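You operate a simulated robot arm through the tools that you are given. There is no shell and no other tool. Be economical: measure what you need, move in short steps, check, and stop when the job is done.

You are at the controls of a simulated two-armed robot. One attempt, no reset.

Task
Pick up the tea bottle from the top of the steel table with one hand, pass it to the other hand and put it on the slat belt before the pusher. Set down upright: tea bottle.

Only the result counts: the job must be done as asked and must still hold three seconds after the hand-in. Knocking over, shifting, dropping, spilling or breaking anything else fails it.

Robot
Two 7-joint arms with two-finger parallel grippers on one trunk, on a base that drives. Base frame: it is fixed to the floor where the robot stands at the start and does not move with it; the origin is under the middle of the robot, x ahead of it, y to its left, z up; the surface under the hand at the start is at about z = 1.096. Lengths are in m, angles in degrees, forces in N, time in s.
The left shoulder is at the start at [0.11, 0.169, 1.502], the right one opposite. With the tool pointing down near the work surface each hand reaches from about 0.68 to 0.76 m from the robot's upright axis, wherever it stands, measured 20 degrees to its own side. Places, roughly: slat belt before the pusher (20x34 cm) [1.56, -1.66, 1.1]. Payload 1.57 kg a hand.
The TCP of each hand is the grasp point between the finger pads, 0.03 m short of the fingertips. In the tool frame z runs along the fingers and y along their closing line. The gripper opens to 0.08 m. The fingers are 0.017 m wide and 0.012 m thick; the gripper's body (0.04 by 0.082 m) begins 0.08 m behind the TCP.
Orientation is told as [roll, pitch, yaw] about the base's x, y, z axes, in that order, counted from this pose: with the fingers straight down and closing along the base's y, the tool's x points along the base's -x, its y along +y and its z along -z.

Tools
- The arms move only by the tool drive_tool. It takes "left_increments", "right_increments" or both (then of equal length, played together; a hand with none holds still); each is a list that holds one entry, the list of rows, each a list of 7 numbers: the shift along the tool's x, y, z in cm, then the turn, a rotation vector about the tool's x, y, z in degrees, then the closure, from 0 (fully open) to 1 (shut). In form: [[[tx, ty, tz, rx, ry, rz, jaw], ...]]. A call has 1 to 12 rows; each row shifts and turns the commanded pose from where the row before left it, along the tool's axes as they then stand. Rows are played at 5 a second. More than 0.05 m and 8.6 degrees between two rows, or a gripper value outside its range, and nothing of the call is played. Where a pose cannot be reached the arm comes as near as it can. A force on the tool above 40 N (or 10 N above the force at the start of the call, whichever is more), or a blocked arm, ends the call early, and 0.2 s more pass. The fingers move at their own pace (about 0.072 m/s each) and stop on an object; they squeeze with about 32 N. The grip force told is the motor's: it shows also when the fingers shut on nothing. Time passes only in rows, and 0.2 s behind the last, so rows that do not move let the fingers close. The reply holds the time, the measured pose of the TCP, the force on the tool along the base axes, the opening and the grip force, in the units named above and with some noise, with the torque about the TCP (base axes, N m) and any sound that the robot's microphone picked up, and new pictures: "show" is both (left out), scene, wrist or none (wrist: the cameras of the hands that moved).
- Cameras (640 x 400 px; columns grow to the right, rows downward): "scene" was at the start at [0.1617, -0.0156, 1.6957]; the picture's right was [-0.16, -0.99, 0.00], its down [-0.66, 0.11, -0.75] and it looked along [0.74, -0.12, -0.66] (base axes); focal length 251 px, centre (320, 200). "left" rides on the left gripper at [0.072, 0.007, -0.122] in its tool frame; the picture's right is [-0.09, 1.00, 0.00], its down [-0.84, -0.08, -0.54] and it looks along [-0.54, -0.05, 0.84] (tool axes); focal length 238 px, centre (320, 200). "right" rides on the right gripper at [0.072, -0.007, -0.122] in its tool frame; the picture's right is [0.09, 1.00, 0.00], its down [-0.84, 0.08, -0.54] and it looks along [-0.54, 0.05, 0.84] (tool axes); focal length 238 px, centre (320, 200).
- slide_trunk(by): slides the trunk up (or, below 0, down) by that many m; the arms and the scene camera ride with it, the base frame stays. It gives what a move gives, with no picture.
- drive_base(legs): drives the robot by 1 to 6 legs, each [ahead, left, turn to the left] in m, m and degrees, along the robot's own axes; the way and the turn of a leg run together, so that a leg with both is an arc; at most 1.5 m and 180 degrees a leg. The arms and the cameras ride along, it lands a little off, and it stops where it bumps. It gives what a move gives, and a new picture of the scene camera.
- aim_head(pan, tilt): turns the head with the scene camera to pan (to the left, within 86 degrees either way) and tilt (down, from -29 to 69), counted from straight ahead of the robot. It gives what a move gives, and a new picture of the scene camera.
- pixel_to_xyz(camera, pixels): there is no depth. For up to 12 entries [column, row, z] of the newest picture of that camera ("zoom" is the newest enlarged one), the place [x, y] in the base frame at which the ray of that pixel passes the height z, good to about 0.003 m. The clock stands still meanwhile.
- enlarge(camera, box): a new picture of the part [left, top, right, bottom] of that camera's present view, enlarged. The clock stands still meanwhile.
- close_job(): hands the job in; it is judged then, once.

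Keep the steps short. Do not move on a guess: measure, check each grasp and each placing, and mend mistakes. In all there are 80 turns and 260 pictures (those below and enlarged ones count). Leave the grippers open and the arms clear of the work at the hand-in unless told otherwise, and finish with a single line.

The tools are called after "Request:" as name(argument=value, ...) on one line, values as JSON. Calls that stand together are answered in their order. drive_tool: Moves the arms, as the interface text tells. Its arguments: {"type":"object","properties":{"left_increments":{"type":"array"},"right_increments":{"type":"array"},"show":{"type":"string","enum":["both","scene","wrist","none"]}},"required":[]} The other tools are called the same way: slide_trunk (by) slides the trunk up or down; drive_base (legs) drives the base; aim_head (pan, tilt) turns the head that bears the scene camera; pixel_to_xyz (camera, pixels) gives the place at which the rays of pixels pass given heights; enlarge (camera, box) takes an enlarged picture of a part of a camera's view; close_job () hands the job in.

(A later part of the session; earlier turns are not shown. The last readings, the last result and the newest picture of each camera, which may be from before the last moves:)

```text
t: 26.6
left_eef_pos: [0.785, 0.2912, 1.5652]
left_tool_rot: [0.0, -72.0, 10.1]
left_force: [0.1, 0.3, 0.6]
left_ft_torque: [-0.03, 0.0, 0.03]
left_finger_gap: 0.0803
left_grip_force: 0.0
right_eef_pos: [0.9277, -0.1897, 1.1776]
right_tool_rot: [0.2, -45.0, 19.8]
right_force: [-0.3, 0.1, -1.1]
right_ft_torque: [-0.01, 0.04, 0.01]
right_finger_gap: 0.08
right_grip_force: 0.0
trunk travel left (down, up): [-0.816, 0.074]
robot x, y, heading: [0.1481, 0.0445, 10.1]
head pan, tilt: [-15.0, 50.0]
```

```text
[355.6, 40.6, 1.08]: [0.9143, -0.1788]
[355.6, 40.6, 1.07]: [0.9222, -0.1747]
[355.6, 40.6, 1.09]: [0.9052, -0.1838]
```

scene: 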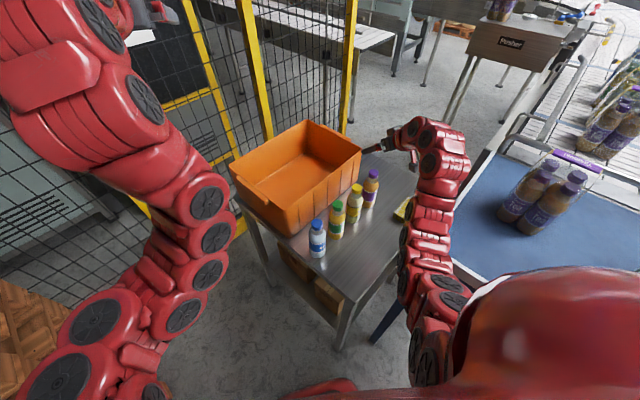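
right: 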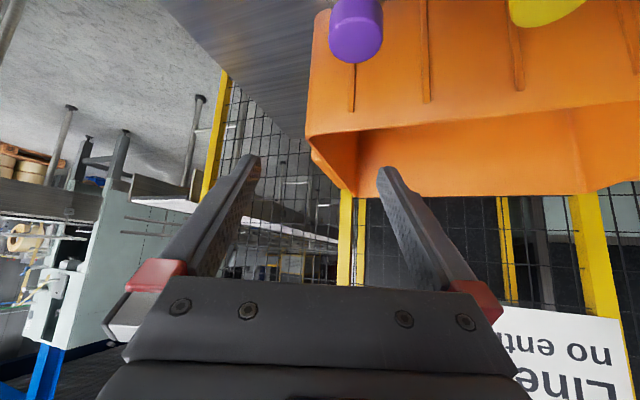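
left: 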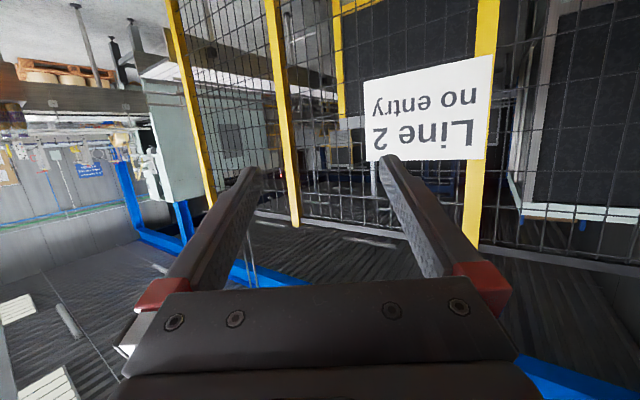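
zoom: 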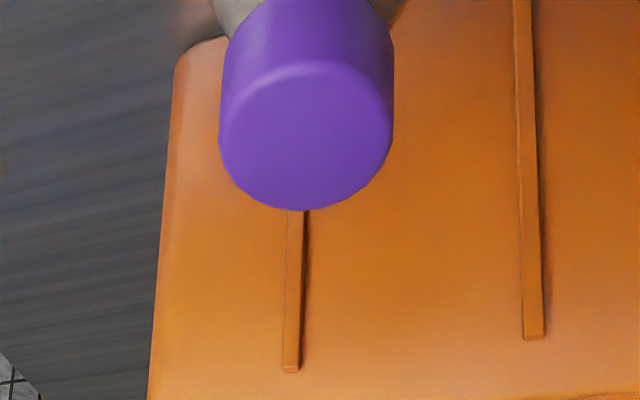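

Cross-checking gives the cap top at about z 1.09, the table at about 0.912 and the bottle axis at about (0.907, -0.186). I need to shift 1.1 cm along tool y and 1.8 cm back, then come down to z 1.13 and look again.

Request:
drive_tool(right_increments=[[[1.27, 1.1, -1.27, 0, 0, 0, 0], [2.1, 0, 2.1, 0, 0, 0, 0], [1.2, 0, 1.2, 0, 0, 0, 0]]], show="wrist")

Request:
enlarge(camera="scene", box=[320, 100, 480, 230])

```text
t: 27.4
left_eef_pos: [0.7842, 0.2923, 1.5671]
left_tool_rot: [-0.2, -71.9, 10.3]
left_force: [-0.1, -0.1, 0.0]
left_ft_torque: [-0.01, 0.0, 0.03]
left_finger_gap: 0.0801
left_grip_force: 0.0
right_eef_pos: [0.907, -0.1864, 1.1328]
right_tool_rot: [0.0, -45.0, 19.7]
right_force: [1.1, -0.4, -0.2]
right_ft_torque: [-0.03, -0.03, 0.02]
right_finger_gap: 0.0799
right_grip_force: 0.0
trunk travel left (down, up): [-0.816, 0.074]
robot x, y, heading: [0.1428, 0.0439, 10.2]
head pan, tilt: [-15.0, 50.0]
```

right: 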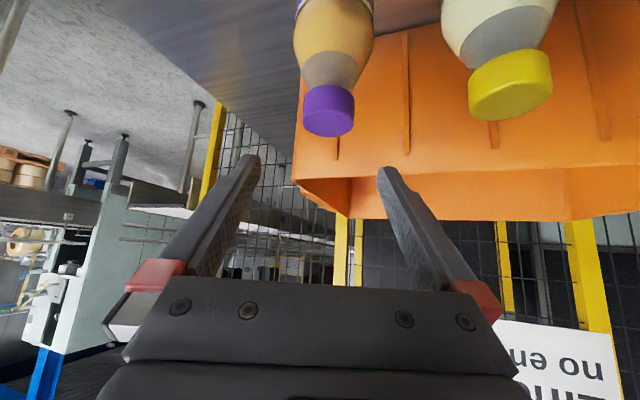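

```text
3.08 times, centred on (400, 165) of scene
```

zoom: 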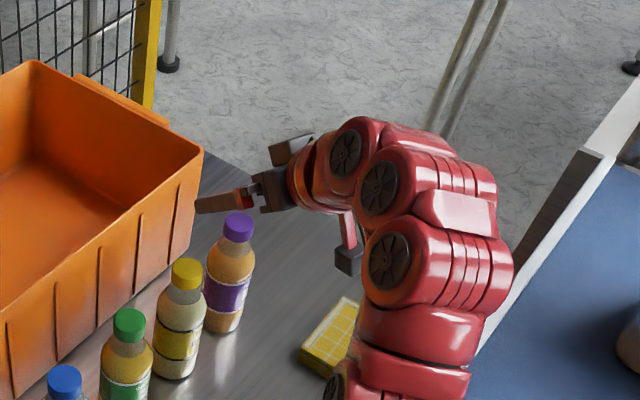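

The cap is at (328,118), almost exactly where a centred bottle should appear (325,122), which confirms the cap at z 1.09. The yellow bottle is clear. I'll come straight down 9 cm and look.

Request:
drive_tool(right_increments=[[[2.1, 0, 2.1, 0, 0, 0, 0], [2.1, 0, 2.1, 0, 0, 0, 0], [2.1, 0, 2.1, 0, 0, 0, 0]]], show="both")

Request:
enlarge(camera="scene", box=[320, 100, 480, 230])

```text
t: 28.2
left_eef_pos: [0.7755, 0.3037, 1.5696]
left_tool_rot: [-1.6, -72.4, 11.7]
left_force: [-0.4, 0.3, -0.3]
left_ft_torque: [-0.03, 0.02, -0.03]
left_finger_gap: 0.0801
left_grip_force: 0.0
right_eef_pos: [0.9007, -0.1753, 1.0534]
right_tool_rot: [-0.7, -45.2, 20.3]
right_force: [0.7, -0.1, 0.6]
right_ft_torque: [0.01, 0.03, 0.0]
right_finger_gap: 0.0799
right_grip_force: 0.0
trunk travel left (down, up): [-0.816, 0.074]
robot x, y, heading: [0.1467, 0.0463, 10.4]
head pan, tilt: [-15.0, 50.0]
```

scene: 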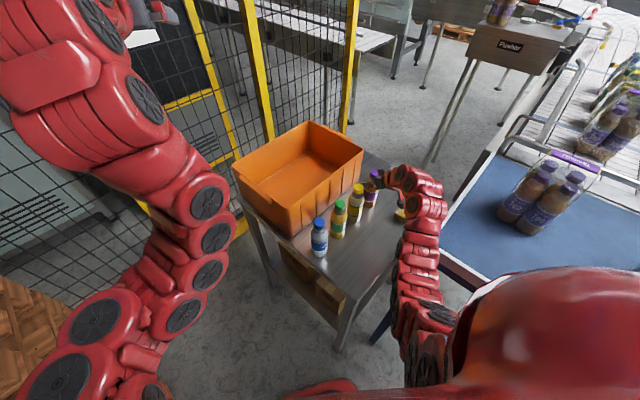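
right: 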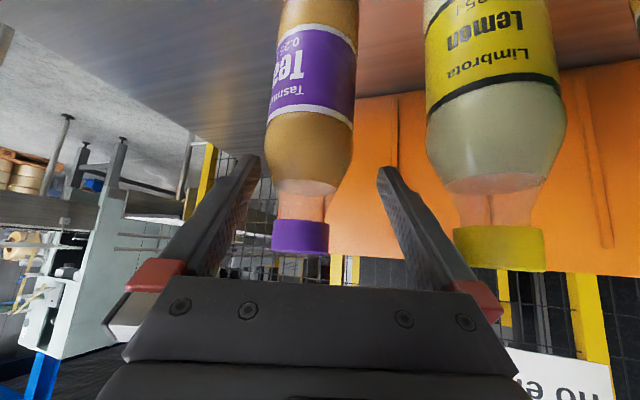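

```text
3.08 times, centred on (400, 165) of scene
```

zoom: 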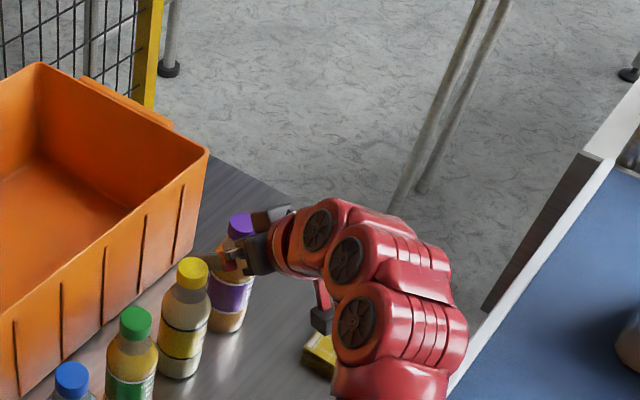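

The left hand moved without a command, and the right TCP is 1 cm off sideways. This means the right arm is pressing on the blue table corner and pushing the body. I'll lift the hand straight up again, then reposition the robot further left so the arm clears that corner.

Request:
drive_tool(right_increments=[[[-2.1, 0, -2.1, 0, 0, 0, 0], [-2.1, 0, -2.1, 0, 0, 0, 0], [-2.8, 0, -2.8, 0, 0, 0, 0], [-2.8, 0, -2.8, 0, 0, 0, 0], [-2.8, 0, -2.8, 0, 0, 0, 0]]], show="scene")

Request:
aim_head(pan=40, tilt=55)

```text
t: 29.4
left_eef_pos: [0.7854, 0.2922, 1.5671]
left_tool_rot: [-0.1, -72.0, 10.2]
left_force: [0.0, -0.7, 0.2]
left_ft_torque: [0.01, -0.01, 0.01]
left_finger_gap: 0.0799
left_grip_force: 0.0
right_eef_pos: [0.909, -0.1858, 1.2228]
right_tool_rot: [0.2, -44.9, 19.5]
right_force: [1.2, 0.0, -0.7]
right_ft_torque: [-0.02, -0.04, -0.02]
right_finger_gap: 0.0799
right_grip_force: 0.0
trunk travel left (down, up): [-0.816, 0.074]
robot x, y, heading: [0.1482, 0.0435, 10.2]
head pan, tilt: [-15.0, 50.0]
```

scene: 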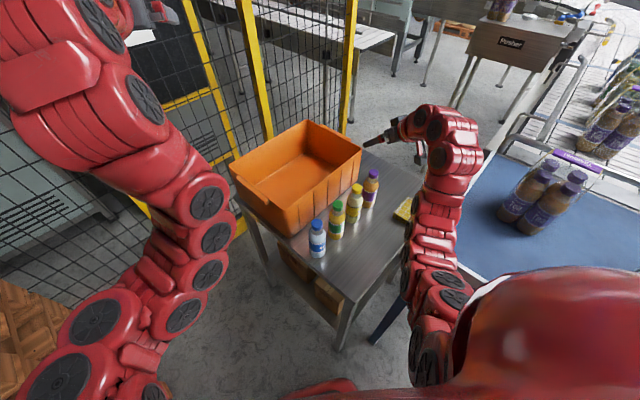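

```text
t: 30.6
left_eef_pos: [0.784, 0.2925, 1.5671]
left_tool_rot: [-0.1, -72.0, 10.4]
left_force: [0.3, -0.5, -0.3]
left_ft_torque: [0.03, -0.02, 0.04]
left_finger_gap: 0.0799
left_grip_force: 0.0
right_eef_pos: [0.9072, -0.186, 1.222]
right_tool_rot: [0.1, -45.0, 19.7]
right_force: [0.3, 0.3, -0.8]
right_ft_torque: [-0.01, -0.01, -0.02]
right_finger_gap: 0.0798
right_grip_force: 0.0
trunk travel left (down, up): [-0.816, 0.074]
robot x, y, heading: [0.1444, 0.0453, 10.1]
head pan, tilt: [40.0, 55.0]
```

scene: 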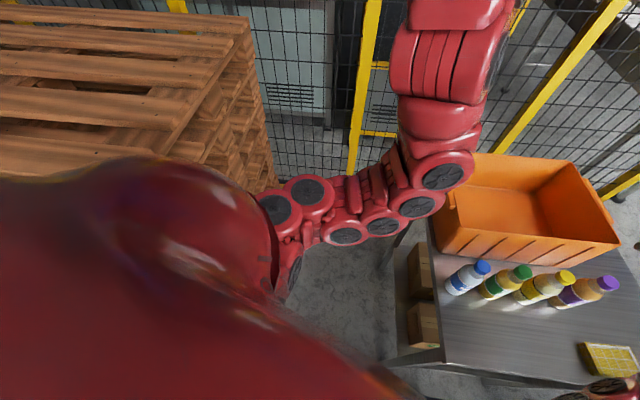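

The pallet stack is close on the left, so I'll estimate where its corner is before shifting left.

Request:
pixel_to_xyz(camera="scene", pixels=[[248, 18, 0.5], [248, 18, 0.8], [248, 18, 1.0], [275, 178, 0.0], [275, 178, 0.15], [180, 160, 0.8], [180, 160, 1.0], [400, 345, 0.9], [432, 220, 0.9]])

Request:
aim_head(pan=60, tilt=40)

```text
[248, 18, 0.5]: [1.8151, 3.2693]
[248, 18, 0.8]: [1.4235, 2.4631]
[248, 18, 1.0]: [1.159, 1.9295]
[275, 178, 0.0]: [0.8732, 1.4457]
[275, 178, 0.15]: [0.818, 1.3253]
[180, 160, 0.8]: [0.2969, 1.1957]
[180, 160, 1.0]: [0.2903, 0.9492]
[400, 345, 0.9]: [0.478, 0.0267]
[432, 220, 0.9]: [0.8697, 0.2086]
```

```text
t: 31.4
left_eef_pos: [0.7841, 0.2923, 1.5671]
left_tool_rot: [-0.1, -72.0, 10.3]
left_force: [-0.5, 0.5, 0.3]
left_ft_torque: [0.02, 0.0, -0.01]
left_finger_gap: 0.08
left_grip_force: 0.1
right_eef_pos: [0.9074, -0.1855, 1.2209]
right_tool_rot: [0.1, -45.1, 19.6]
right_force: [0.6, 0.3, -0.1]
right_ft_torque: [-0.02, -0.02, 0.02]
right_finger_gap: 0.08
right_grip_force: 0.0
trunk travel left (down, up): [-0.816, 0.074]
robot x, y, heading: [0.1462, 0.0463, 10.3]
head pan, tilt: [60.0, 40.0]
```

scene: 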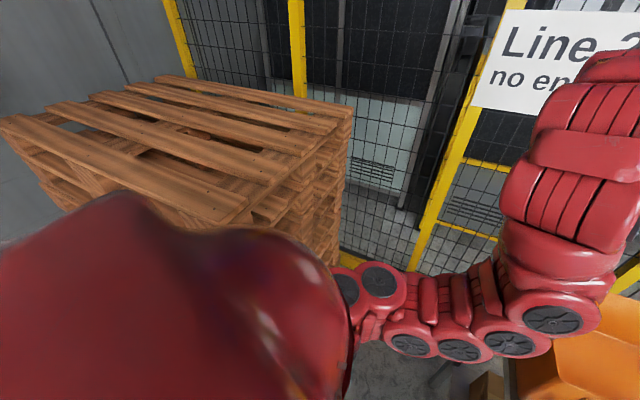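

The pallets are far enough away (y about 0.9 or more). I'll slide left and ahead first, then turn right 10°. The hand stays at z 1.22, above everything.

Request:
drive_base(legs=[[0.076, 0.119, 0], [0, 0, -10.2]])

Request:
aim_head(pan=-15, tilt=50)

```text
t: 33.5
left_eef_pos: [0.8716, 0.3077, 1.5667]
left_tool_rot: [-0.2, -72.0, 0.2]
left_force: [-0.1, 0.3, 0.8]
left_ft_torque: [0.05, 0.0, -0.03]
left_finger_gap: 0.0801
left_grip_force: 0.1
right_eef_pos: [0.9071, -0.1844, 1.222]
right_tool_rot: [0.1, -45.0, 9.6]
right_force: [-0.1, 0.3, -0.7]
right_ft_torque: [0.02, 0.01, -0.01]
right_finger_gap: 0.08
right_grip_force: 0.1
trunk travel left (down, up): [-0.816, 0.074]
robot x, y, heading: [0.2016, 0.1793, 0.1]
head pan, tilt: [60.0, 40.0]
```

scene: 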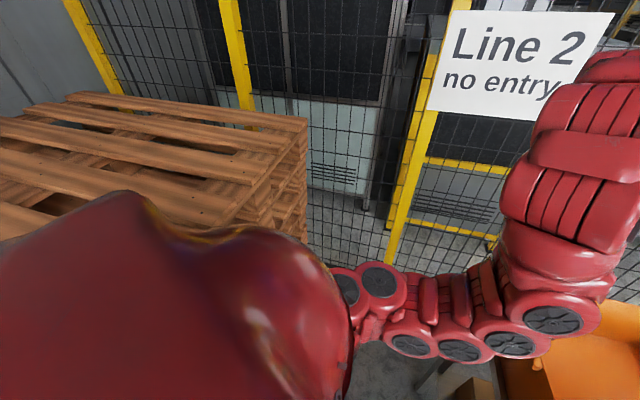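

```text
t: 34.9
left_eef_pos: [0.8696, 0.3076, 1.5672]
left_tool_rot: [-0.2, -72.1, 0.1]
left_force: [0.2, -0.1, 1.5]
left_ft_torque: [0.01, 0.0, -0.02]
left_finger_gap: 0.0801
left_grip_force: 0.1
right_eef_pos: [0.9059, -0.1853, 1.2233]
right_tool_rot: [0.1, -44.9, 9.5]
right_force: [0.3, 0.6, -0.1]
right_ft_torque: [0.0, -0.01, -0.02]
right_finger_gap: 0.0799
right_grip_force: 0.0
trunk travel left (down, up): [-0.816, 0.074]
robot x, y, heading: [0.1988, 0.1772, -0.0]
head pan, tilt: [-15.0, 50.0]
```

scene: 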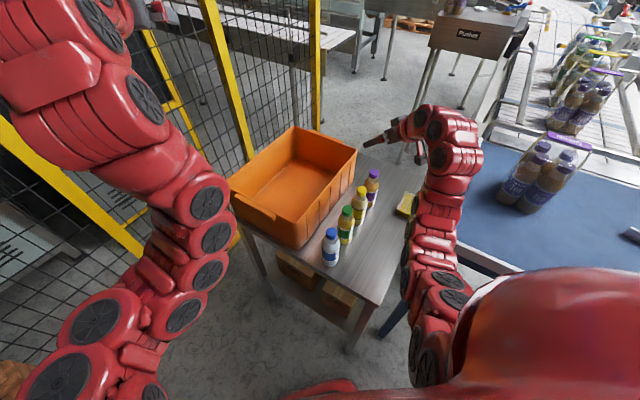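

It landed right on target. I'll turn the tool back to bearing 20°, come down to about 1.12, and watch whether the left hand gets pushed.

Request:
drive_tool(right_increments=[[[0, 0, 0, -3.6, 0, -3.6, 0], [0, 0, 0, -3.6, 0, -3.6, 0], [2.4, 0, 2.4, 0, 0, 0, 0], [2.4, 0, 2.4, 0, 0, 0, 0], [2.4, 0, 2.4, 0, 0, 0, 0]]], show="both")

```text
t: 36.1
left_eef_pos: [0.8707, 0.3054, 1.5658]
left_tool_rot: [-0.1, -72.0, 0.1]
left_force: [0.1, 0.3, -0.6]
left_ft_torque: [-0.01, 0.0, -0.03]
left_finger_gap: 0.0797
left_grip_force: 0.1
right_eef_pos: [0.907, -0.1853, 1.1204]
right_tool_rot: [0.1, -45.0, 19.7]
right_force: [-0.3, 1.1, 0.1]
right_ft_torque: [0.01, -0.01, -0.02]
right_finger_gap: 0.0799
right_grip_force: 0.1
trunk travel left (down, up): [-0.816, 0.074]
robot x, y, heading: [0.1933, 0.175, -0.0]
head pan, tilt: [-15.0, 50.0]
```

scene: 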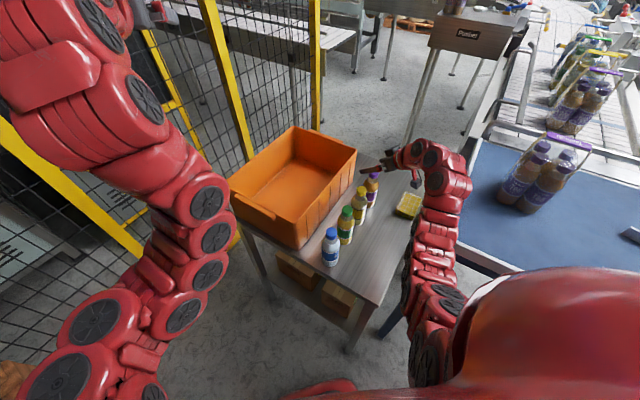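
right: 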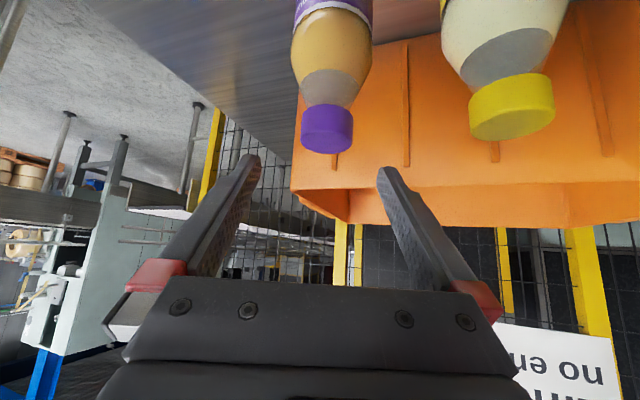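

Centred and not being pushed. I'll continue straight down 8 cm.

Request:
drive_tool(right_increments=[[[1.9, 0, 1.9, 0, 0, 0, 0], [1.9, 0, 1.9, 0, 0, 0, 0], [1.9, 0, 1.9, 0, 0, 0, 0]]], show="both")

```text
t: 36.9
left_eef_pos: [0.8704, 0.3087, 1.5671]
left_tool_rot: [-0.1, -72.0, 0.0]
left_force: [-0.3, -0.2, 0.1]
left_ft_torque: [0.02, 0.01, -0.05]
left_finger_gap: 0.0799
left_grip_force: 0.0
right_eef_pos: [0.9071, -0.1866, 1.0385]
right_tool_rot: [0.2, -45.0, 19.7]
right_force: [0.0, 0.0, 0.0]
right_ft_torque: [-0.01, 0.01, 0.0]
right_finger_gap: 0.0799
right_grip_force: 0.0
trunk travel left (down, up): [-0.816, 0.074]
robot x, y, heading: [0.1963, 0.1733, 0.1]
head pan, tilt: [-15.0, 50.0]
```

scene: 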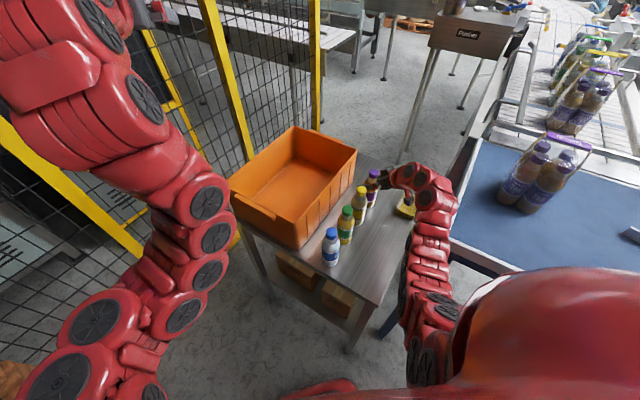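
right: 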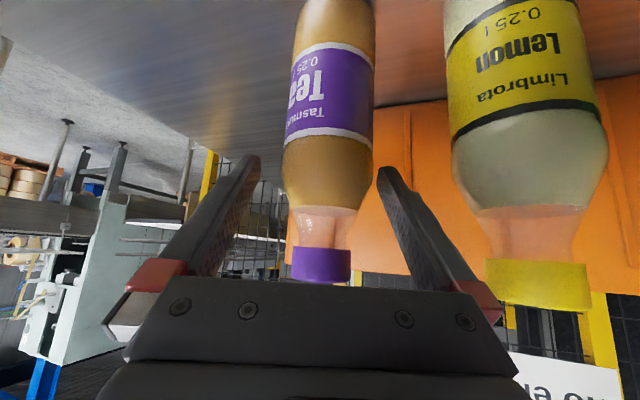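

No drift, and the bottle is between the fingers. I'll go down the last 7.5 cm to about z 0.964.

Request:
drive_tool(right_increments=[[[1.8, 0, 1.8, 0, 0, 0, 0], [1.8, 0, 1.8, 0, 0, 0, 0], [1.7, 0, 1.7, 0, 0, 0, 0]]], show="both")

```text
t: 37.7
left_eef_pos: [0.8699, 0.3076, 1.5668]
left_tool_rot: [-0.1, -71.9, 0.2]
left_force: [-0.4, -0.7, -0.3]
left_ft_torque: [-0.02, -0.01, 0.0]
left_finger_gap: 0.0798
left_grip_force: 0.0
right_eef_pos: [0.9075, -0.1844, 0.9653]
right_tool_rot: [0.1, -45.0, 19.7]
right_force: [1.2, 0.7, 0.4]
right_ft_torque: [0.03, 0.01, 0.0]
right_finger_gap: 0.08
right_grip_force: 0.0
trunk travel left (down, up): [-0.816, 0.074]
robot x, y, heading: [0.1979, 0.1759, 0.2]
head pan, tilt: [-15.0, 50.0]
```

scene: 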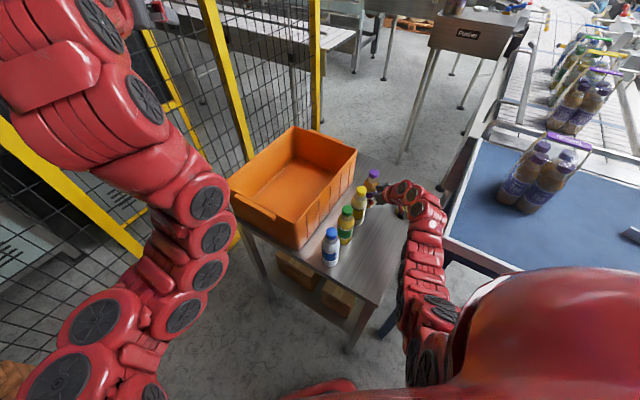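
right: 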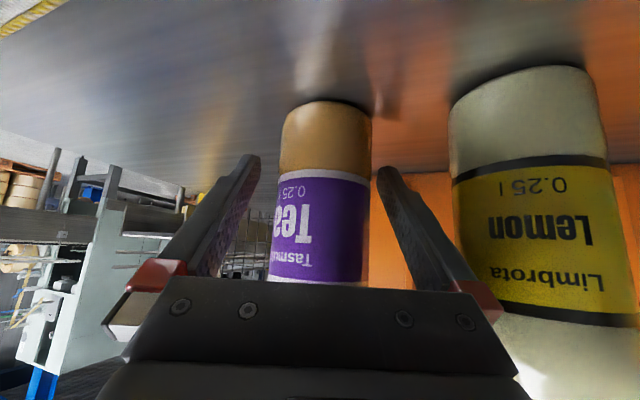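

The bottle is centred between the fingers on its label. Closing now.

Request:
drive_tool(right_increments=[[[0, 0, 0, 0, 0, 0, 1], [0, 0, 0, 0, 0, 0, 1], [0, 0, 0, 0, 0, 0, 1], [0, 0, 0, 0, 0, 0, 1]]], show="wrist")

```text
t: 38.7
left_eef_pos: [0.8703, 0.3074, 1.5662]
left_tool_rot: [-0.1, -71.9, 0.1]
left_force: [0.4, 0.1, -0.8]
left_ft_torque: [0.0, 0.03, -0.04]
left_finger_gap: 0.0802
left_grip_force: 0.0
right_eef_pos: [0.9072, -0.1853, 0.9661]
right_tool_rot: [0.0, -44.9, 19.8]
right_force: [-1.5, -0.5, 0.3]
right_ft_torque: [0.0, -0.04, -0.01]
right_finger_gap: 0.055
right_grip_force: 32.3
trunk travel left (down, up): [-0.816, 0.074]
robot x, y, heading: [0.2026, 0.1782, 0.2]
head pan, tilt: [-15.0, 50.0]
```

right: 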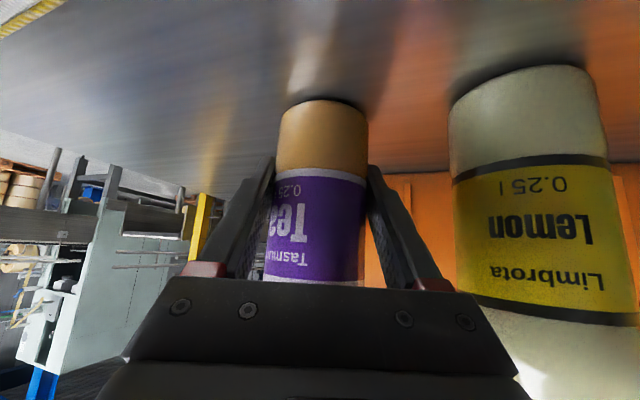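

Gripped at a gap of 0.055 with 32 N. I'll lift slowly straight up.

Request:
drive_tool(right_increments=[[[-0.7, 0, -0.7, 0, 0, 0, 1], [-1.4, 0, -1.4, 0, 0, 0, 1], [-2.1, 0, -2.1, 0, 0, 0, 1], [-2.1, 0, -2.1, 0, 0, 0, 1], [-2.1, 0, -2.1, 0, 0, 0, 1], [-2.1, 0, -2.1, 0, 0, 0, 1], [-2.1, 0, -2.1, 0, 0, 0, 1], [-2.1, 0, -2.1, 0, 0, 0, 1], [-2.1, 0, -2.1, 0, 0, 0, 1], [-2.1, 0, -2.1, 0, 0, 0, 1]]], show="both")

```text
t: 40.9
left_eef_pos: [0.8689, 0.3067, 1.567]
left_tool_rot: [-0.1, -72.0, 0.1]
left_force: [0.5, 0.0, 0.0]
left_ft_torque: [-0.01, 0.03, 0.0]
left_finger_gap: 0.0803
left_grip_force: 0.1
right_eef_pos: [0.9073, -0.1843, 1.2323]
right_tool_rot: [0.0, -45.0, 19.7]
right_force: [-0.4, 0.9, -2.3]
right_ft_torque: [-0.02, -0.02, 0.02]
right_finger_gap: 0.0551
right_grip_force: 31.9
trunk travel left (down, up): [-0.816, 0.074]
robot x, y, heading: [0.2007, 0.1777, 0.1]
head pan, tilt: [-15.0, 50.0]
```

scene: 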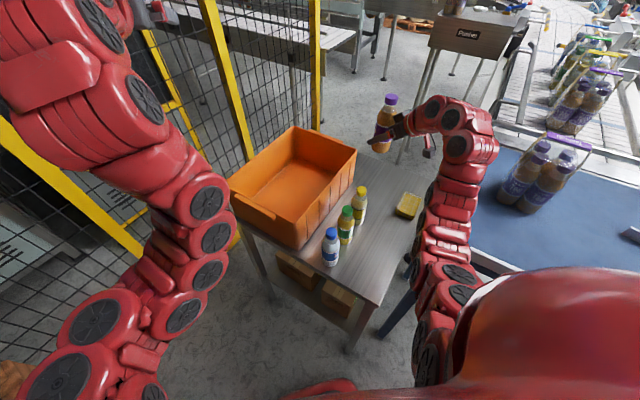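
right: 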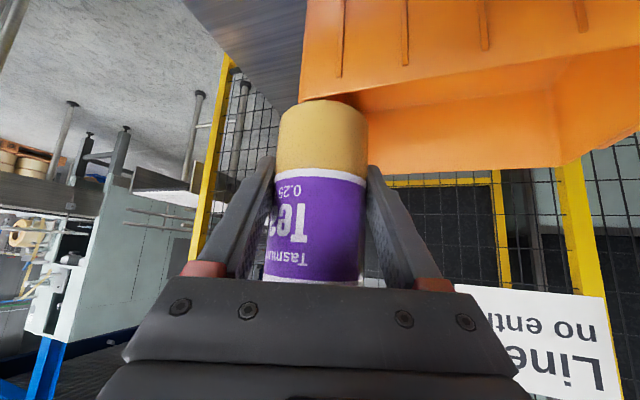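

It's held firmly and upright, and nothing else was disturbed. I'll raise it 8 cm more and back off from the tables for the handover.

Request:
drive_tool(right_increments=[[[-2.8, 0, -2.8, 0, 0, 0, 1], [-2.8, 0, -2.8, 0, 0, 0, 1]]], show="none")

Request:
drive_base(legs=[[-0.5, 0, 0]])

```text
t: 41.5
left_eef_pos: [0.87, 0.3081, 1.5671]
left_tool_rot: [-0.2, -72.0, 0.2]
left_force: [0.0, 0.3, 0.2]
left_ft_torque: [-0.01, 0.03, -0.02]
left_finger_gap: 0.0799
left_grip_force: 0.0
right_eef_pos: [0.905, -0.1853, 1.3145]
right_tool_rot: [0.1, -44.9, 19.6]
right_force: [-0.2, -0.7, -2.2]
right_ft_torque: [-0.02, -0.02, -0.02]
right_finger_gap: 0.055
right_grip_force: 32.1
trunk travel left (down, up): [-0.816, 0.074]
robot x, y, heading: [0.1932, 0.1776, 0.0]
head pan, tilt: [-15.0, 50.0]
```

```text
t: 44.5
left_eef_pos: [0.3737, 0.3067, 1.5675]
left_tool_rot: [-0.1, -72.0, 0.0]
left_force: [-0.1, 0.4, 0.6]
left_ft_torque: [0.02, 0.02, -0.03]
left_finger_gap: 0.0803
left_grip_force: 0.0
right_eef_pos: [0.4058, -0.1844, 1.3125]
right_tool_rot: [0.2, -45.1, 19.6]
right_force: [0.2, 0.5, -3.0]
right_ft_torque: [-0.01, -0.01, 0.0]
right_finger_gap: 0.055
right_grip_force: 32.0
trunk travel left (down, up): [-0.816, 0.074]
robot x, y, heading: [-0.2989, 0.1806, -0.6]
head pan, tilt: [-15.0, 50.0]
```

scene: 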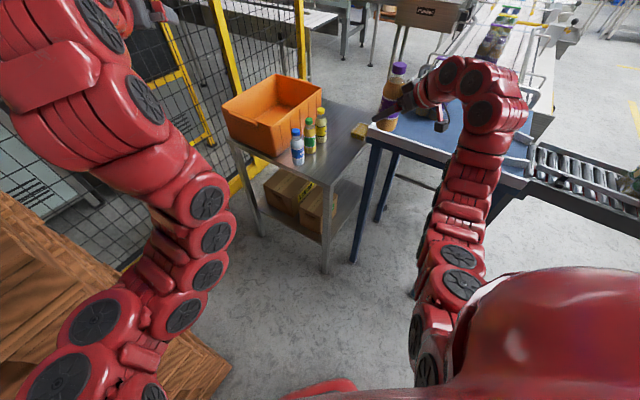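

Space is clear. For the handover the left hand must point down, and its upper limit there is about z 1.25. So I'll lower the bottle first, then bring it in front of the robot.

Request:
drive_tool(right_increments=[[[2.8, 0, 2.8, 0, 0, 0, 1], [2.8, 0, 2.8, 0, 0, 0, 1], [2.8, 0, 2.8, 0, 0, 0, 1], [2.8, 0, 2.8, 0, 0, 0, 1], [2.8, 0, 2.8, 0, 0, 0, 1], [-0.97, 3.76, 0.97, 0, 0, 0, 1], [-0.97, 3.76, 0.97, 0, 0, 0, 1], [-0.97, 3.76, 0.97, 0, 0, 0, 1], [-0.97, 3.76, 0.97, 0, 0, 0, 1], [-0.97, 3.76, 0.97, 0, 0, 0, 1]]], show="scene")

```text
t: 46.7
left_eef_pos: [0.3722, 0.3092, 1.567]
left_tool_rot: [-0.2, -71.9, 0.2]
left_force: [0.4, 0.9, -0.4]
left_ft_torque: [-0.03, -0.01, 0.0]
left_finger_gap: 0.0801
left_grip_force: 0.1
right_eef_pos: [0.4075, 0.0135, 1.1166]
right_tool_rot: [0.1, -44.9, 19.6]
right_force: [-0.3, 1.0, -2.1]
right_ft_torque: [-0.03, 0.0, -0.03]
right_finger_gap: 0.0549
right_grip_force: 32.2
trunk travel left (down, up): [-0.816, 0.074]
robot x, y, heading: [-0.3009, 0.1757, -0.3]
head pan, tilt: [-15.0, 50.0]
```

scene: 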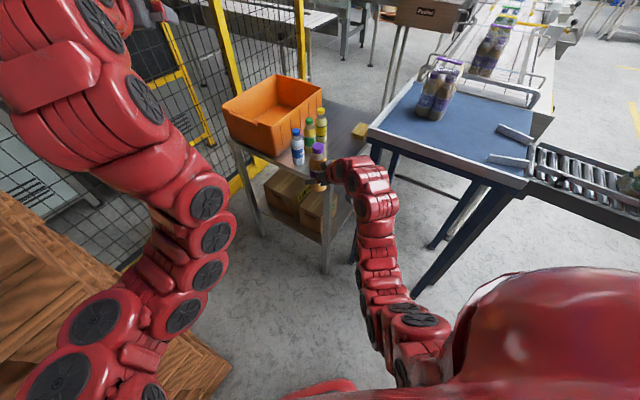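

The bottle is in front of the table edge at (0.41, 0.01). Next I'll bring the left hand forward and turn it down to its pointing-down pose. It stays 0.3 m left of the bottle.

Request:
drive_tool(left_increments=[[[0, 0, 4, 0, 0, 0, 0], [0, 0, 4, 0, 0, 0, 0], [0, 0, 4, 0, 0, 0, 0], [3, 0, 2, 0, 8, 0, 0], [3, 0, 2, 0, 8, 0, 0], [3, 0, 2, 0, 8, 0, 0], [3, 0, 2, 0, 8, 0, 0], [3, 0, 2, 0, 8, 0, 0], [3, 0, 2, 0, 8, 0, 0], [3, 0, 2, 0, 8, 0, 0], [3, 0, 2, 0, 8, 0, 0], [3, 0, 2, 0, 8, 0, 0]]], show="scene")

```text
t: 49.3
left_eef_pos: [0.4016, 0.3098, 1.2372]
left_tool_rot: [-0.1, 0.1, 0.0]
left_force: [0.8, 0.0, 0.7]
left_ft_torque: [0.0, 0.03, 0.01]
left_finger_gap: 0.0799
left_grip_force: 0.0
right_eef_pos: [0.4074, 0.0142, 1.1158]
right_tool_rot: [0.1, -44.9, 19.6]
right_force: [0.0, 0.1, -3.0]
right_ft_torque: [0.0, 0.0, -0.02]
right_finger_gap: 0.0548
right_grip_force: 31.8
trunk travel left (down, up): [-0.816, 0.074]
robot x, y, heading: [-0.297, 0.1786, -0.4]
head pan, tilt: [-15.0, 50.0]
```

scene: 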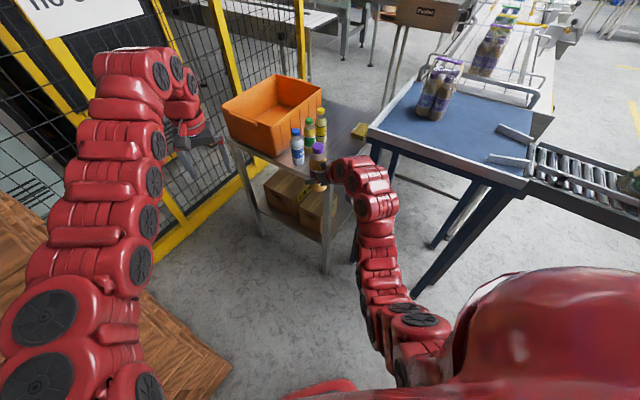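

The left hand points down at (0.40, 0.31, 1.237). I'll shift it 6 cm right and turn it 20° to match the right hand's bearing, while the right hand lowers the bottle 6 cm so it can pass under the left fingers.

Request:
drive_tool(left_increments=[[[0, -3, 0, 0, 0, 0, 0], [0, -3, 0, 0, 0, 0, 0], [0, 0, 0, 0, 0, -6.7, 0], [0, 0, 0, 0, 0, -6.7, 0], [0, 0, 0, 0, 0, -6.6, 0]]], right_increments=[[[2.2, 0, 2.2, 0, 0, 0, 1], [2.2, 0, 2.2, 0, 0, 0, 1], [0, 0, 0, 0, 0, 0, 1], [0, 0, 0, 0, 0, 0, 1], [0, 0, 0, 0, 0, 0, 1]]], show="wrist")

```text
t: 50.5
left_eef_pos: [0.3997, 0.248, 1.237]
left_tool_rot: [0.0, 0.0, 20.0]
left_force: [-0.6, 0.0, 0.7]
left_ft_torque: [-0.01, -0.03, -0.01]
left_finger_gap: 0.0801
left_grip_force: 0.1
right_eef_pos: [0.409, 0.0137, 1.0516]
right_tool_rot: [0.0, -45.0, 19.8]
right_force: [0.0, 0.9, -1.9]
right_ft_torque: [0.03, 0.01, 0.01]
right_finger_gap: 0.0549
right_grip_force: 31.6
trunk travel left (down, up): [-0.816, 0.074]
robot x, y, heading: [-0.3005, 0.1794, -0.1]
head pan, tilt: [-15.0, 50.0]
```

right: 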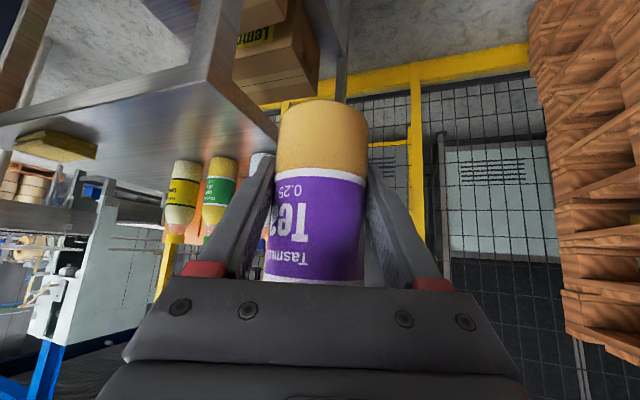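
left: 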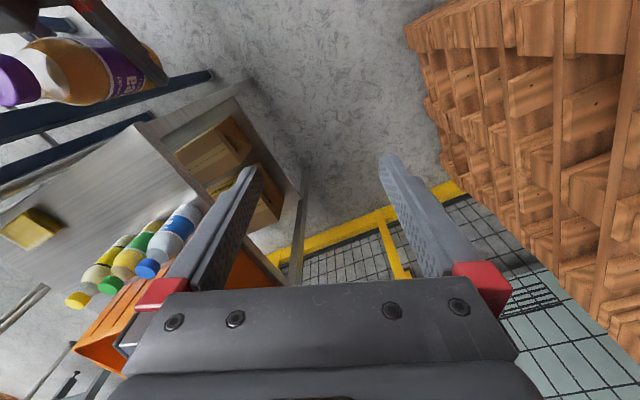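

I'll bring the bottle under the left hand: +0.233 in y, -0.012 in x. Its cap will be 3 cm below the left fingertips.

Request:
drive_tool(right_increments=[[[-0.8, 3.72, 0.8, 0, 0, 0, 1], [-0.8, 3.72, 0.8, 0, 0, 0, 1], [-0.8, 3.72, 0.8, 0, 0, 0, 1], [-0.8, 3.72, 0.8, 0, 0, 0, 1], [-0.8, 3.72, 0.8, 0, 0, 0, 1], [-0.8, 3.72, 0.8, 0, 0, 0, 1]]], show="both")

Request:
enlarge(camera="left", box=[0, 0, 640, 400])

```text
t: 51.9
left_eef_pos: [0.3996, 0.2491, 1.2376]
left_tool_rot: [-0.1, -0.1, 19.9]
left_force: [0.4, 0.5, -0.1]
left_ft_torque: [-0.03, -0.04, 0.01]
left_finger_gap: 0.0799
left_grip_force: 0.1
right_eef_pos: [0.3949, 0.2474, 1.0541]
right_tool_rot: [0.1, -45.1, 19.6]
right_force: [-0.6, 0.8, -3.6]
right_ft_torque: [-0.06, 0.0, -0.02]
right_finger_gap: 0.0547
right_grip_force: 32.1
trunk travel left (down, up): [-0.816, 0.074]
robot x, y, heading: [-0.2998, 0.1809, -0.2]
head pan, tilt: [-15.0, 50.0]
```

scene: 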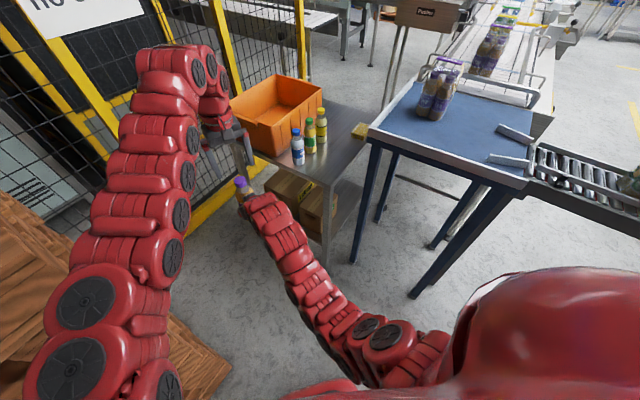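
right: 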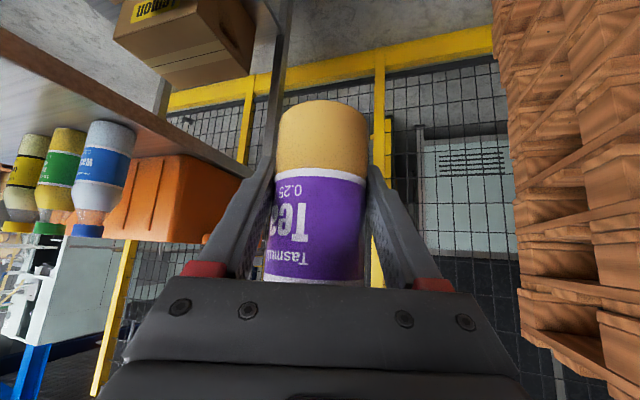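

```text
1.00 times, centred on (320, 200) of left (not enlarged: the box is as wide or as high as the picture)
```

zoom: 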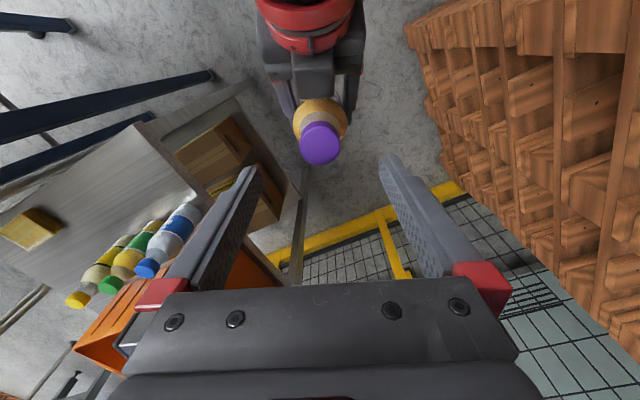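

The cap at (320,145) matches a centred position (318,149). I'll raise the bottle 8 cm between the left fingers and look.

Request:
drive_tool(right_increments=[[[-1.9, 0, -1.9, 0, 0, 0, 1], [-1.9, 0, -1.9, 0, 0, 0, 1], [-1.9, 0, -1.9, 0, 0, 0, 1]]], left_increments=[[[0, 0, 0, 0, 0, 0, 0], [0, 0, 0, 0, 0, 0, 0], [0, 0, 0, 0, 0, 0, 0]]], show="wrist")

Request:
enlarge(camera="scene", box=[180, 90, 340, 230])

```text
t: 52.7
left_eef_pos: [0.3994, 0.2483, 1.2375]
left_tool_rot: [0.1, 0.0, 19.9]
left_force: [-0.4, 0.4, 0.3]
left_ft_torque: [-0.02, 0.0, 0.0]
left_finger_gap: 0.08
left_grip_force: 0.0
right_eef_pos: [0.3941, 0.2472, 1.1343]
right_tool_rot: [0.1, -45.1, 19.7]
right_force: [0.1, 0.2, -3.3]
right_ft_torque: [0.03, -0.02, -0.01]
right_finger_gap: 0.0549
right_grip_force: 32.0
trunk travel left (down, up): [-0.816, 0.074]
robot x, y, heading: [-0.3009, 0.1773, 0.1]
head pan, tilt: [-15.0, 50.0]
```

right: 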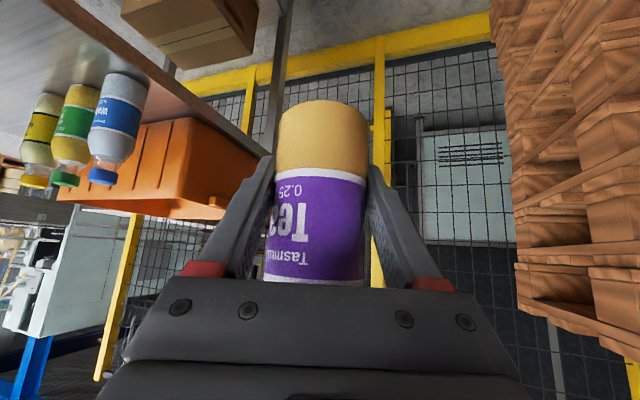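
left: 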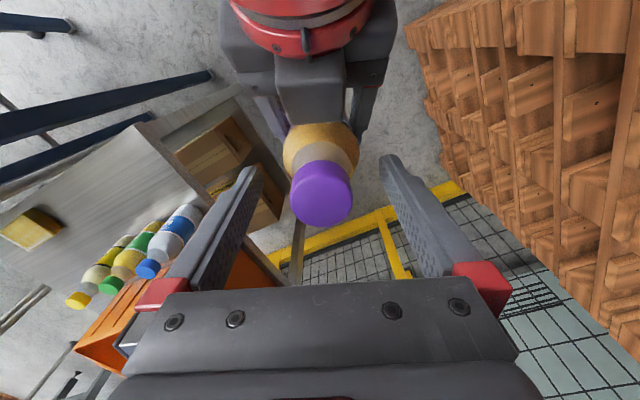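

```text
2.86 times, centred on (260, 160) of scene
```

zoom: 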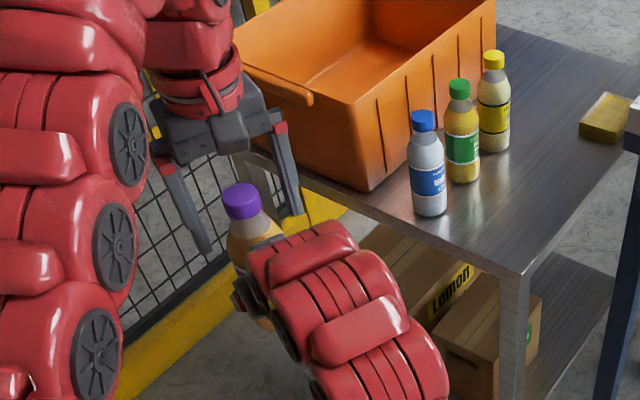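

All clear and centred. I'll raise it the last 4.4 cm gently.

Request:
drive_tool(right_increments=[[[-1.0, 0, -1.0, 0, 0, 0, 1], [-1.0, 0, -1.0, 0, 0, 0, 1], [-1.1, 0, -1.1, 0, 0, 0, 1]]], left_increments=[[[0, 0, 0, 0, 0, 0, 0], [0, 0, 0, 0, 0, 0, 0], [0, 0, 0, 0, 0, 0, 0]]], show="wrist")

Request:
enlarge(camera="scene", box=[200, 90, 320, 210])

```text
t: 53.5
left_eef_pos: [0.4002, 0.2484, 1.2385]
left_tool_rot: [-0.1, -0.1, 19.9]
left_force: [-0.3, -0.6, -0.1]
left_ft_torque: [0.0, 0.03, -0.03]
left_finger_gap: 0.0801
left_grip_force: 0.1
right_eef_pos: [0.394, 0.2478, 1.1763]
right_tool_rot: [0.1, -44.9, 19.7]
right_force: [0.4, 0.2, -2.9]
right_ft_torque: [0.0, 0.0, -0.02]
right_finger_gap: 0.0546
right_grip_force: 31.8
trunk travel left (down, up): [-0.816, 0.074]
robot x, y, heading: [-0.2988, 0.1767, 0.2]
head pan, tilt: [-15.0, 50.0]
```

right: 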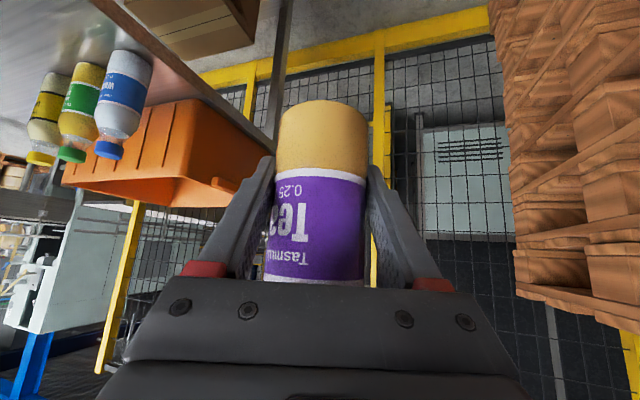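
left: 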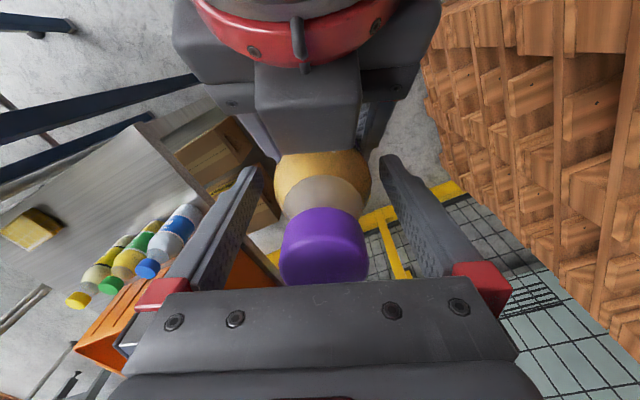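

```text
3.33 times, centred on (260, 150) of scene
```

zoom: 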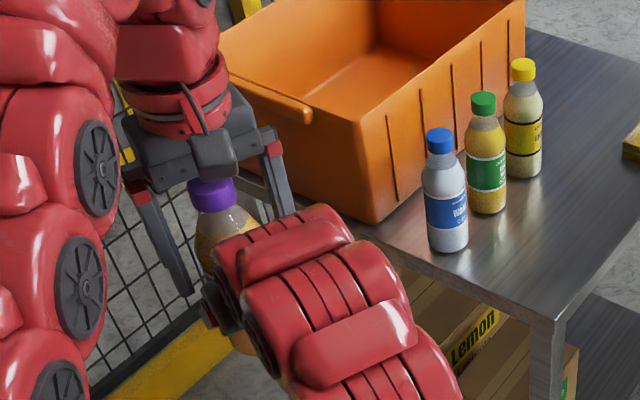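

Almost there. I'll nudge the bottle 3 mm forward and 5 mm up, then close the left hand while the right holds.

Request:
drive_tool(right_increments=[[[-0.56, 0, -0.14, 0, 0, 0, 1], [0, 0, 0, 0, 0, 0, 1], [0, 0, 0, 0, 0, 0, 1], [0, 0, 0, 0, 0, 0, 1], [0, 0, 0, 0, 0, 0, 1], [0, 0, 0, 0, 0, 0, 1]]], left_increments=[[[0, 0, 0, 0, 0, 0, 0], [0, 0, 0, 0, 0, 0, 0], [0, 0, 0, 0, 0, 0, 1], [0, 0, 0, 0, 0, 0, 1], [0, 0, 0, 0, 0, 0, 1], [0, 0, 0, 0, 0, 0, 1]]], show="wrist")

```text
t: 54.9
left_eef_pos: [0.401, 0.2496, 1.2375]
left_tool_rot: [0.1, 0.0, 20.0]
left_force: [-6.1, 9.1, 0.7]
left_ft_torque: [0.22, 0.23, -0.01]
left_finger_gap: 0.0545
left_grip_force: 31.4
right_eef_pos: [0.3981, 0.2491, 1.1831]
right_tool_rot: [0.1, -44.9, 19.6]
right_force: [5.8, -9.2, -3.8]
right_ft_torque: [0.3, 0.06, -0.05]
right_finger_gap: 0.0546
right_grip_force: 31.8
trunk travel left (down, up): [-0.816, 0.074]
robot x, y, heading: [-0.2985, 0.18, -0.0]
head pan, tilt: [-15.0, 50.0]
```

right: 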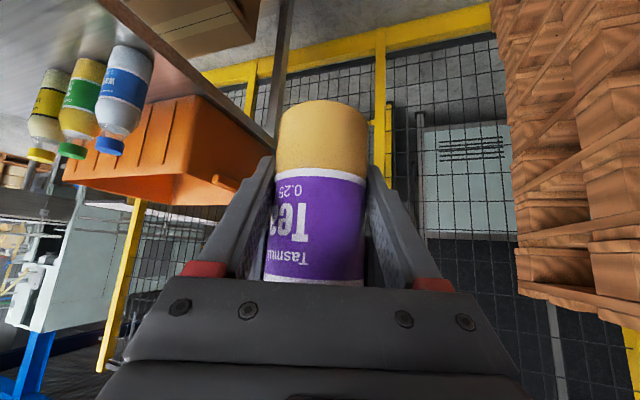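
left: 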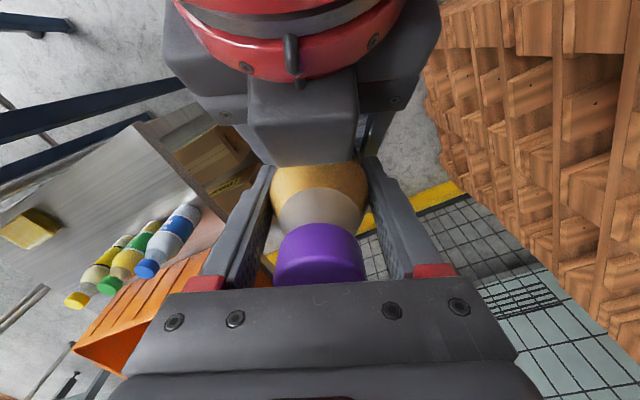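

Both hands hold (left gap 0.0545, 31 N). Now I'll open the right hand and hold still.

Request:
drive_tool(right_increments=[[[0, 0, 0, 0, 0, 0, 0], [0, 0, 0, 0, 0, 0, 0], [0, 0, 0, 0, 0, 0, 0], [0, 0, 0, 0, 0, 0, 0]]], left_increments=[[[0, 0, 0, 0, 0, 0, 1], [0, 0, 0, 0, 0, 0, 1], [0, 0, 0, 0, 0, 0, 1], [0, 0, 0, 0, 0, 0, 1]]], show="wrist")

```text
t: 55.9
left_eef_pos: [0.3996, 0.2485, 1.2379]
left_tool_rot: [-0.2, -0.1, 19.9]
left_force: [-0.8, 0.5, 0.0]
left_ft_torque: [0.01, 0.0, -0.02]
left_finger_gap: 0.0547
left_grip_force: 31.9
right_eef_pos: [0.3978, 0.2502, 1.1828]
right_tool_rot: [0.1, -45.0, 19.7]
right_force: [0.1, -0.3, -0.1]
right_ft_torque: [0.0, 0.0, 0.0]
right_finger_gap: 0.0799
right_grip_force: 0.0
trunk travel left (down, up): [-0.816, 0.074]
robot x, y, heading: [-0.3012, 0.1782, -0.0]
head pan, tilt: [-15.0, 50.0]
```

right: 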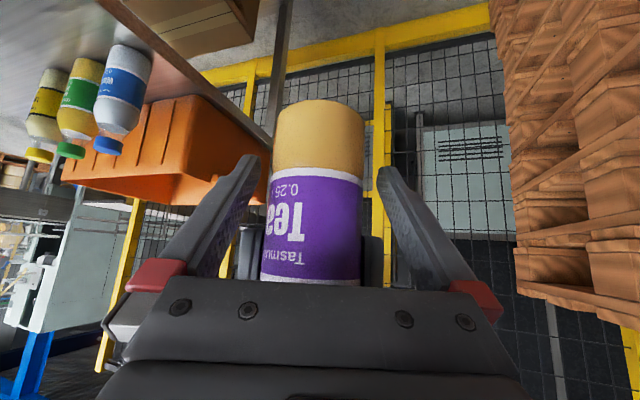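
left: 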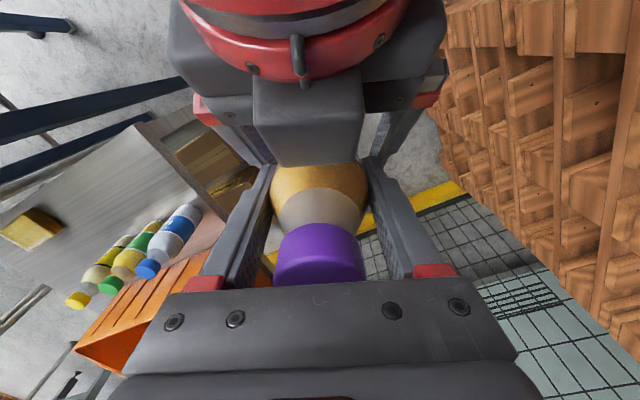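

The left hand holds alone. I'll draw the right hand back along its own axis, then off to the right.

Request:
drive_tool(right_increments=[[[0, 0, -2, 0, 0, 0, 0], [0, 0, -3, 0, 0, 0, 0], [1, 0, -3, 0, 0, 0, 0], [1, 0, -3, 0, 0, 0, 0], [0, -4, -1, 0, 0, 0, 0], [0, -4, -1, 0, 0, 0, 0], [0, -4, 0, 0, 0, 0, 0], [0, -4, 0, 0, 0, 0, 0]]], left_increments=[[[0, 0, 0, 0, 0, 0, 1], [0, 0, 0, 0, 0, 0, 1], [0, 0, 0, 0, 0, 0, 1], [0, 0, 0, 0, 0, 0, 1], [0, 0, 0, 0, 0, 0, 1], [0, 0, 0, 0, 0, 0, 1], [0, 0, 0, 0, 0, 0, 1], [0, 0, 0, 0, 0, 0, 1]]], show="both")

```text
t: 57.7
left_eef_pos: [0.402, 0.2477, 1.2379]
left_tool_rot: [0.0, 0.0, 20.0]
left_force: [0.4, -0.8, 0.3]
left_ft_torque: [0.0, 0.0, 0.02]
left_finger_gap: 0.0549
left_grip_force: 31.5
right_eef_pos: [0.3545, 0.0614, 1.2562]
right_tool_rot: [0.1, -45.1, 19.6]
right_force: [0.1, 0.0, -0.3]
right_ft_torque: [0.01, -0.04, 0.01]
right_finger_gap: 0.0802
right_grip_force: 0.0
trunk travel left (down, up): [-0.816, 0.074]
robot x, y, heading: [-0.3027, 0.1795, -0.3]
head pan, tilt: [-15.0, 50.0]
```

scene: 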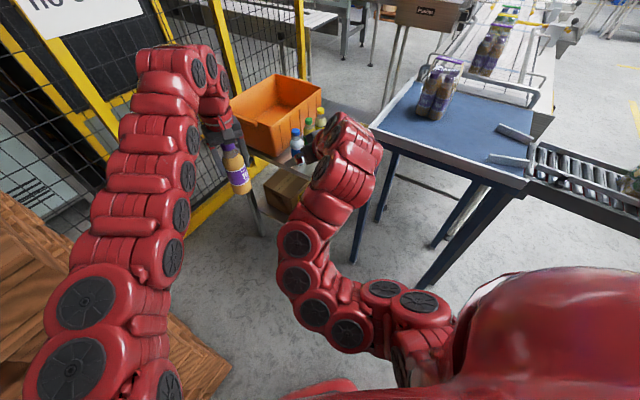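
right: 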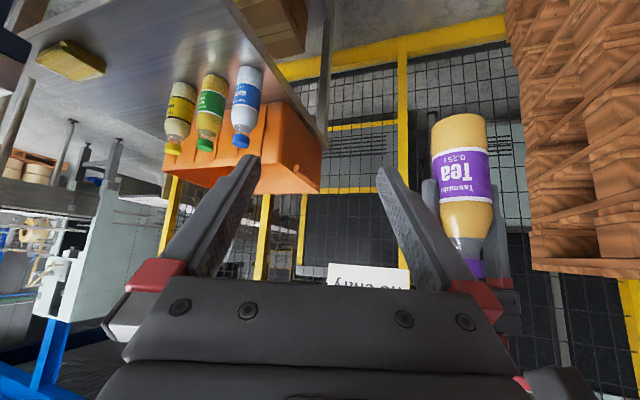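
left: 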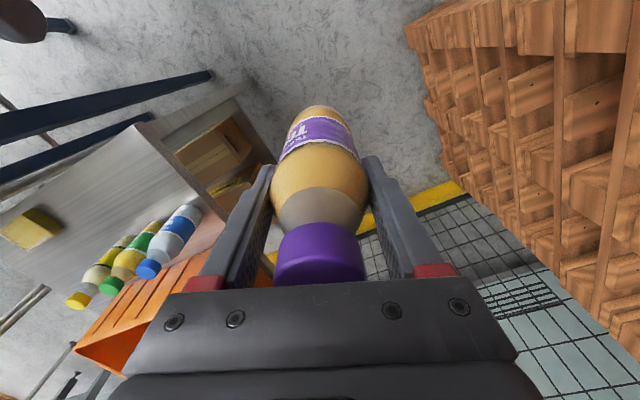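

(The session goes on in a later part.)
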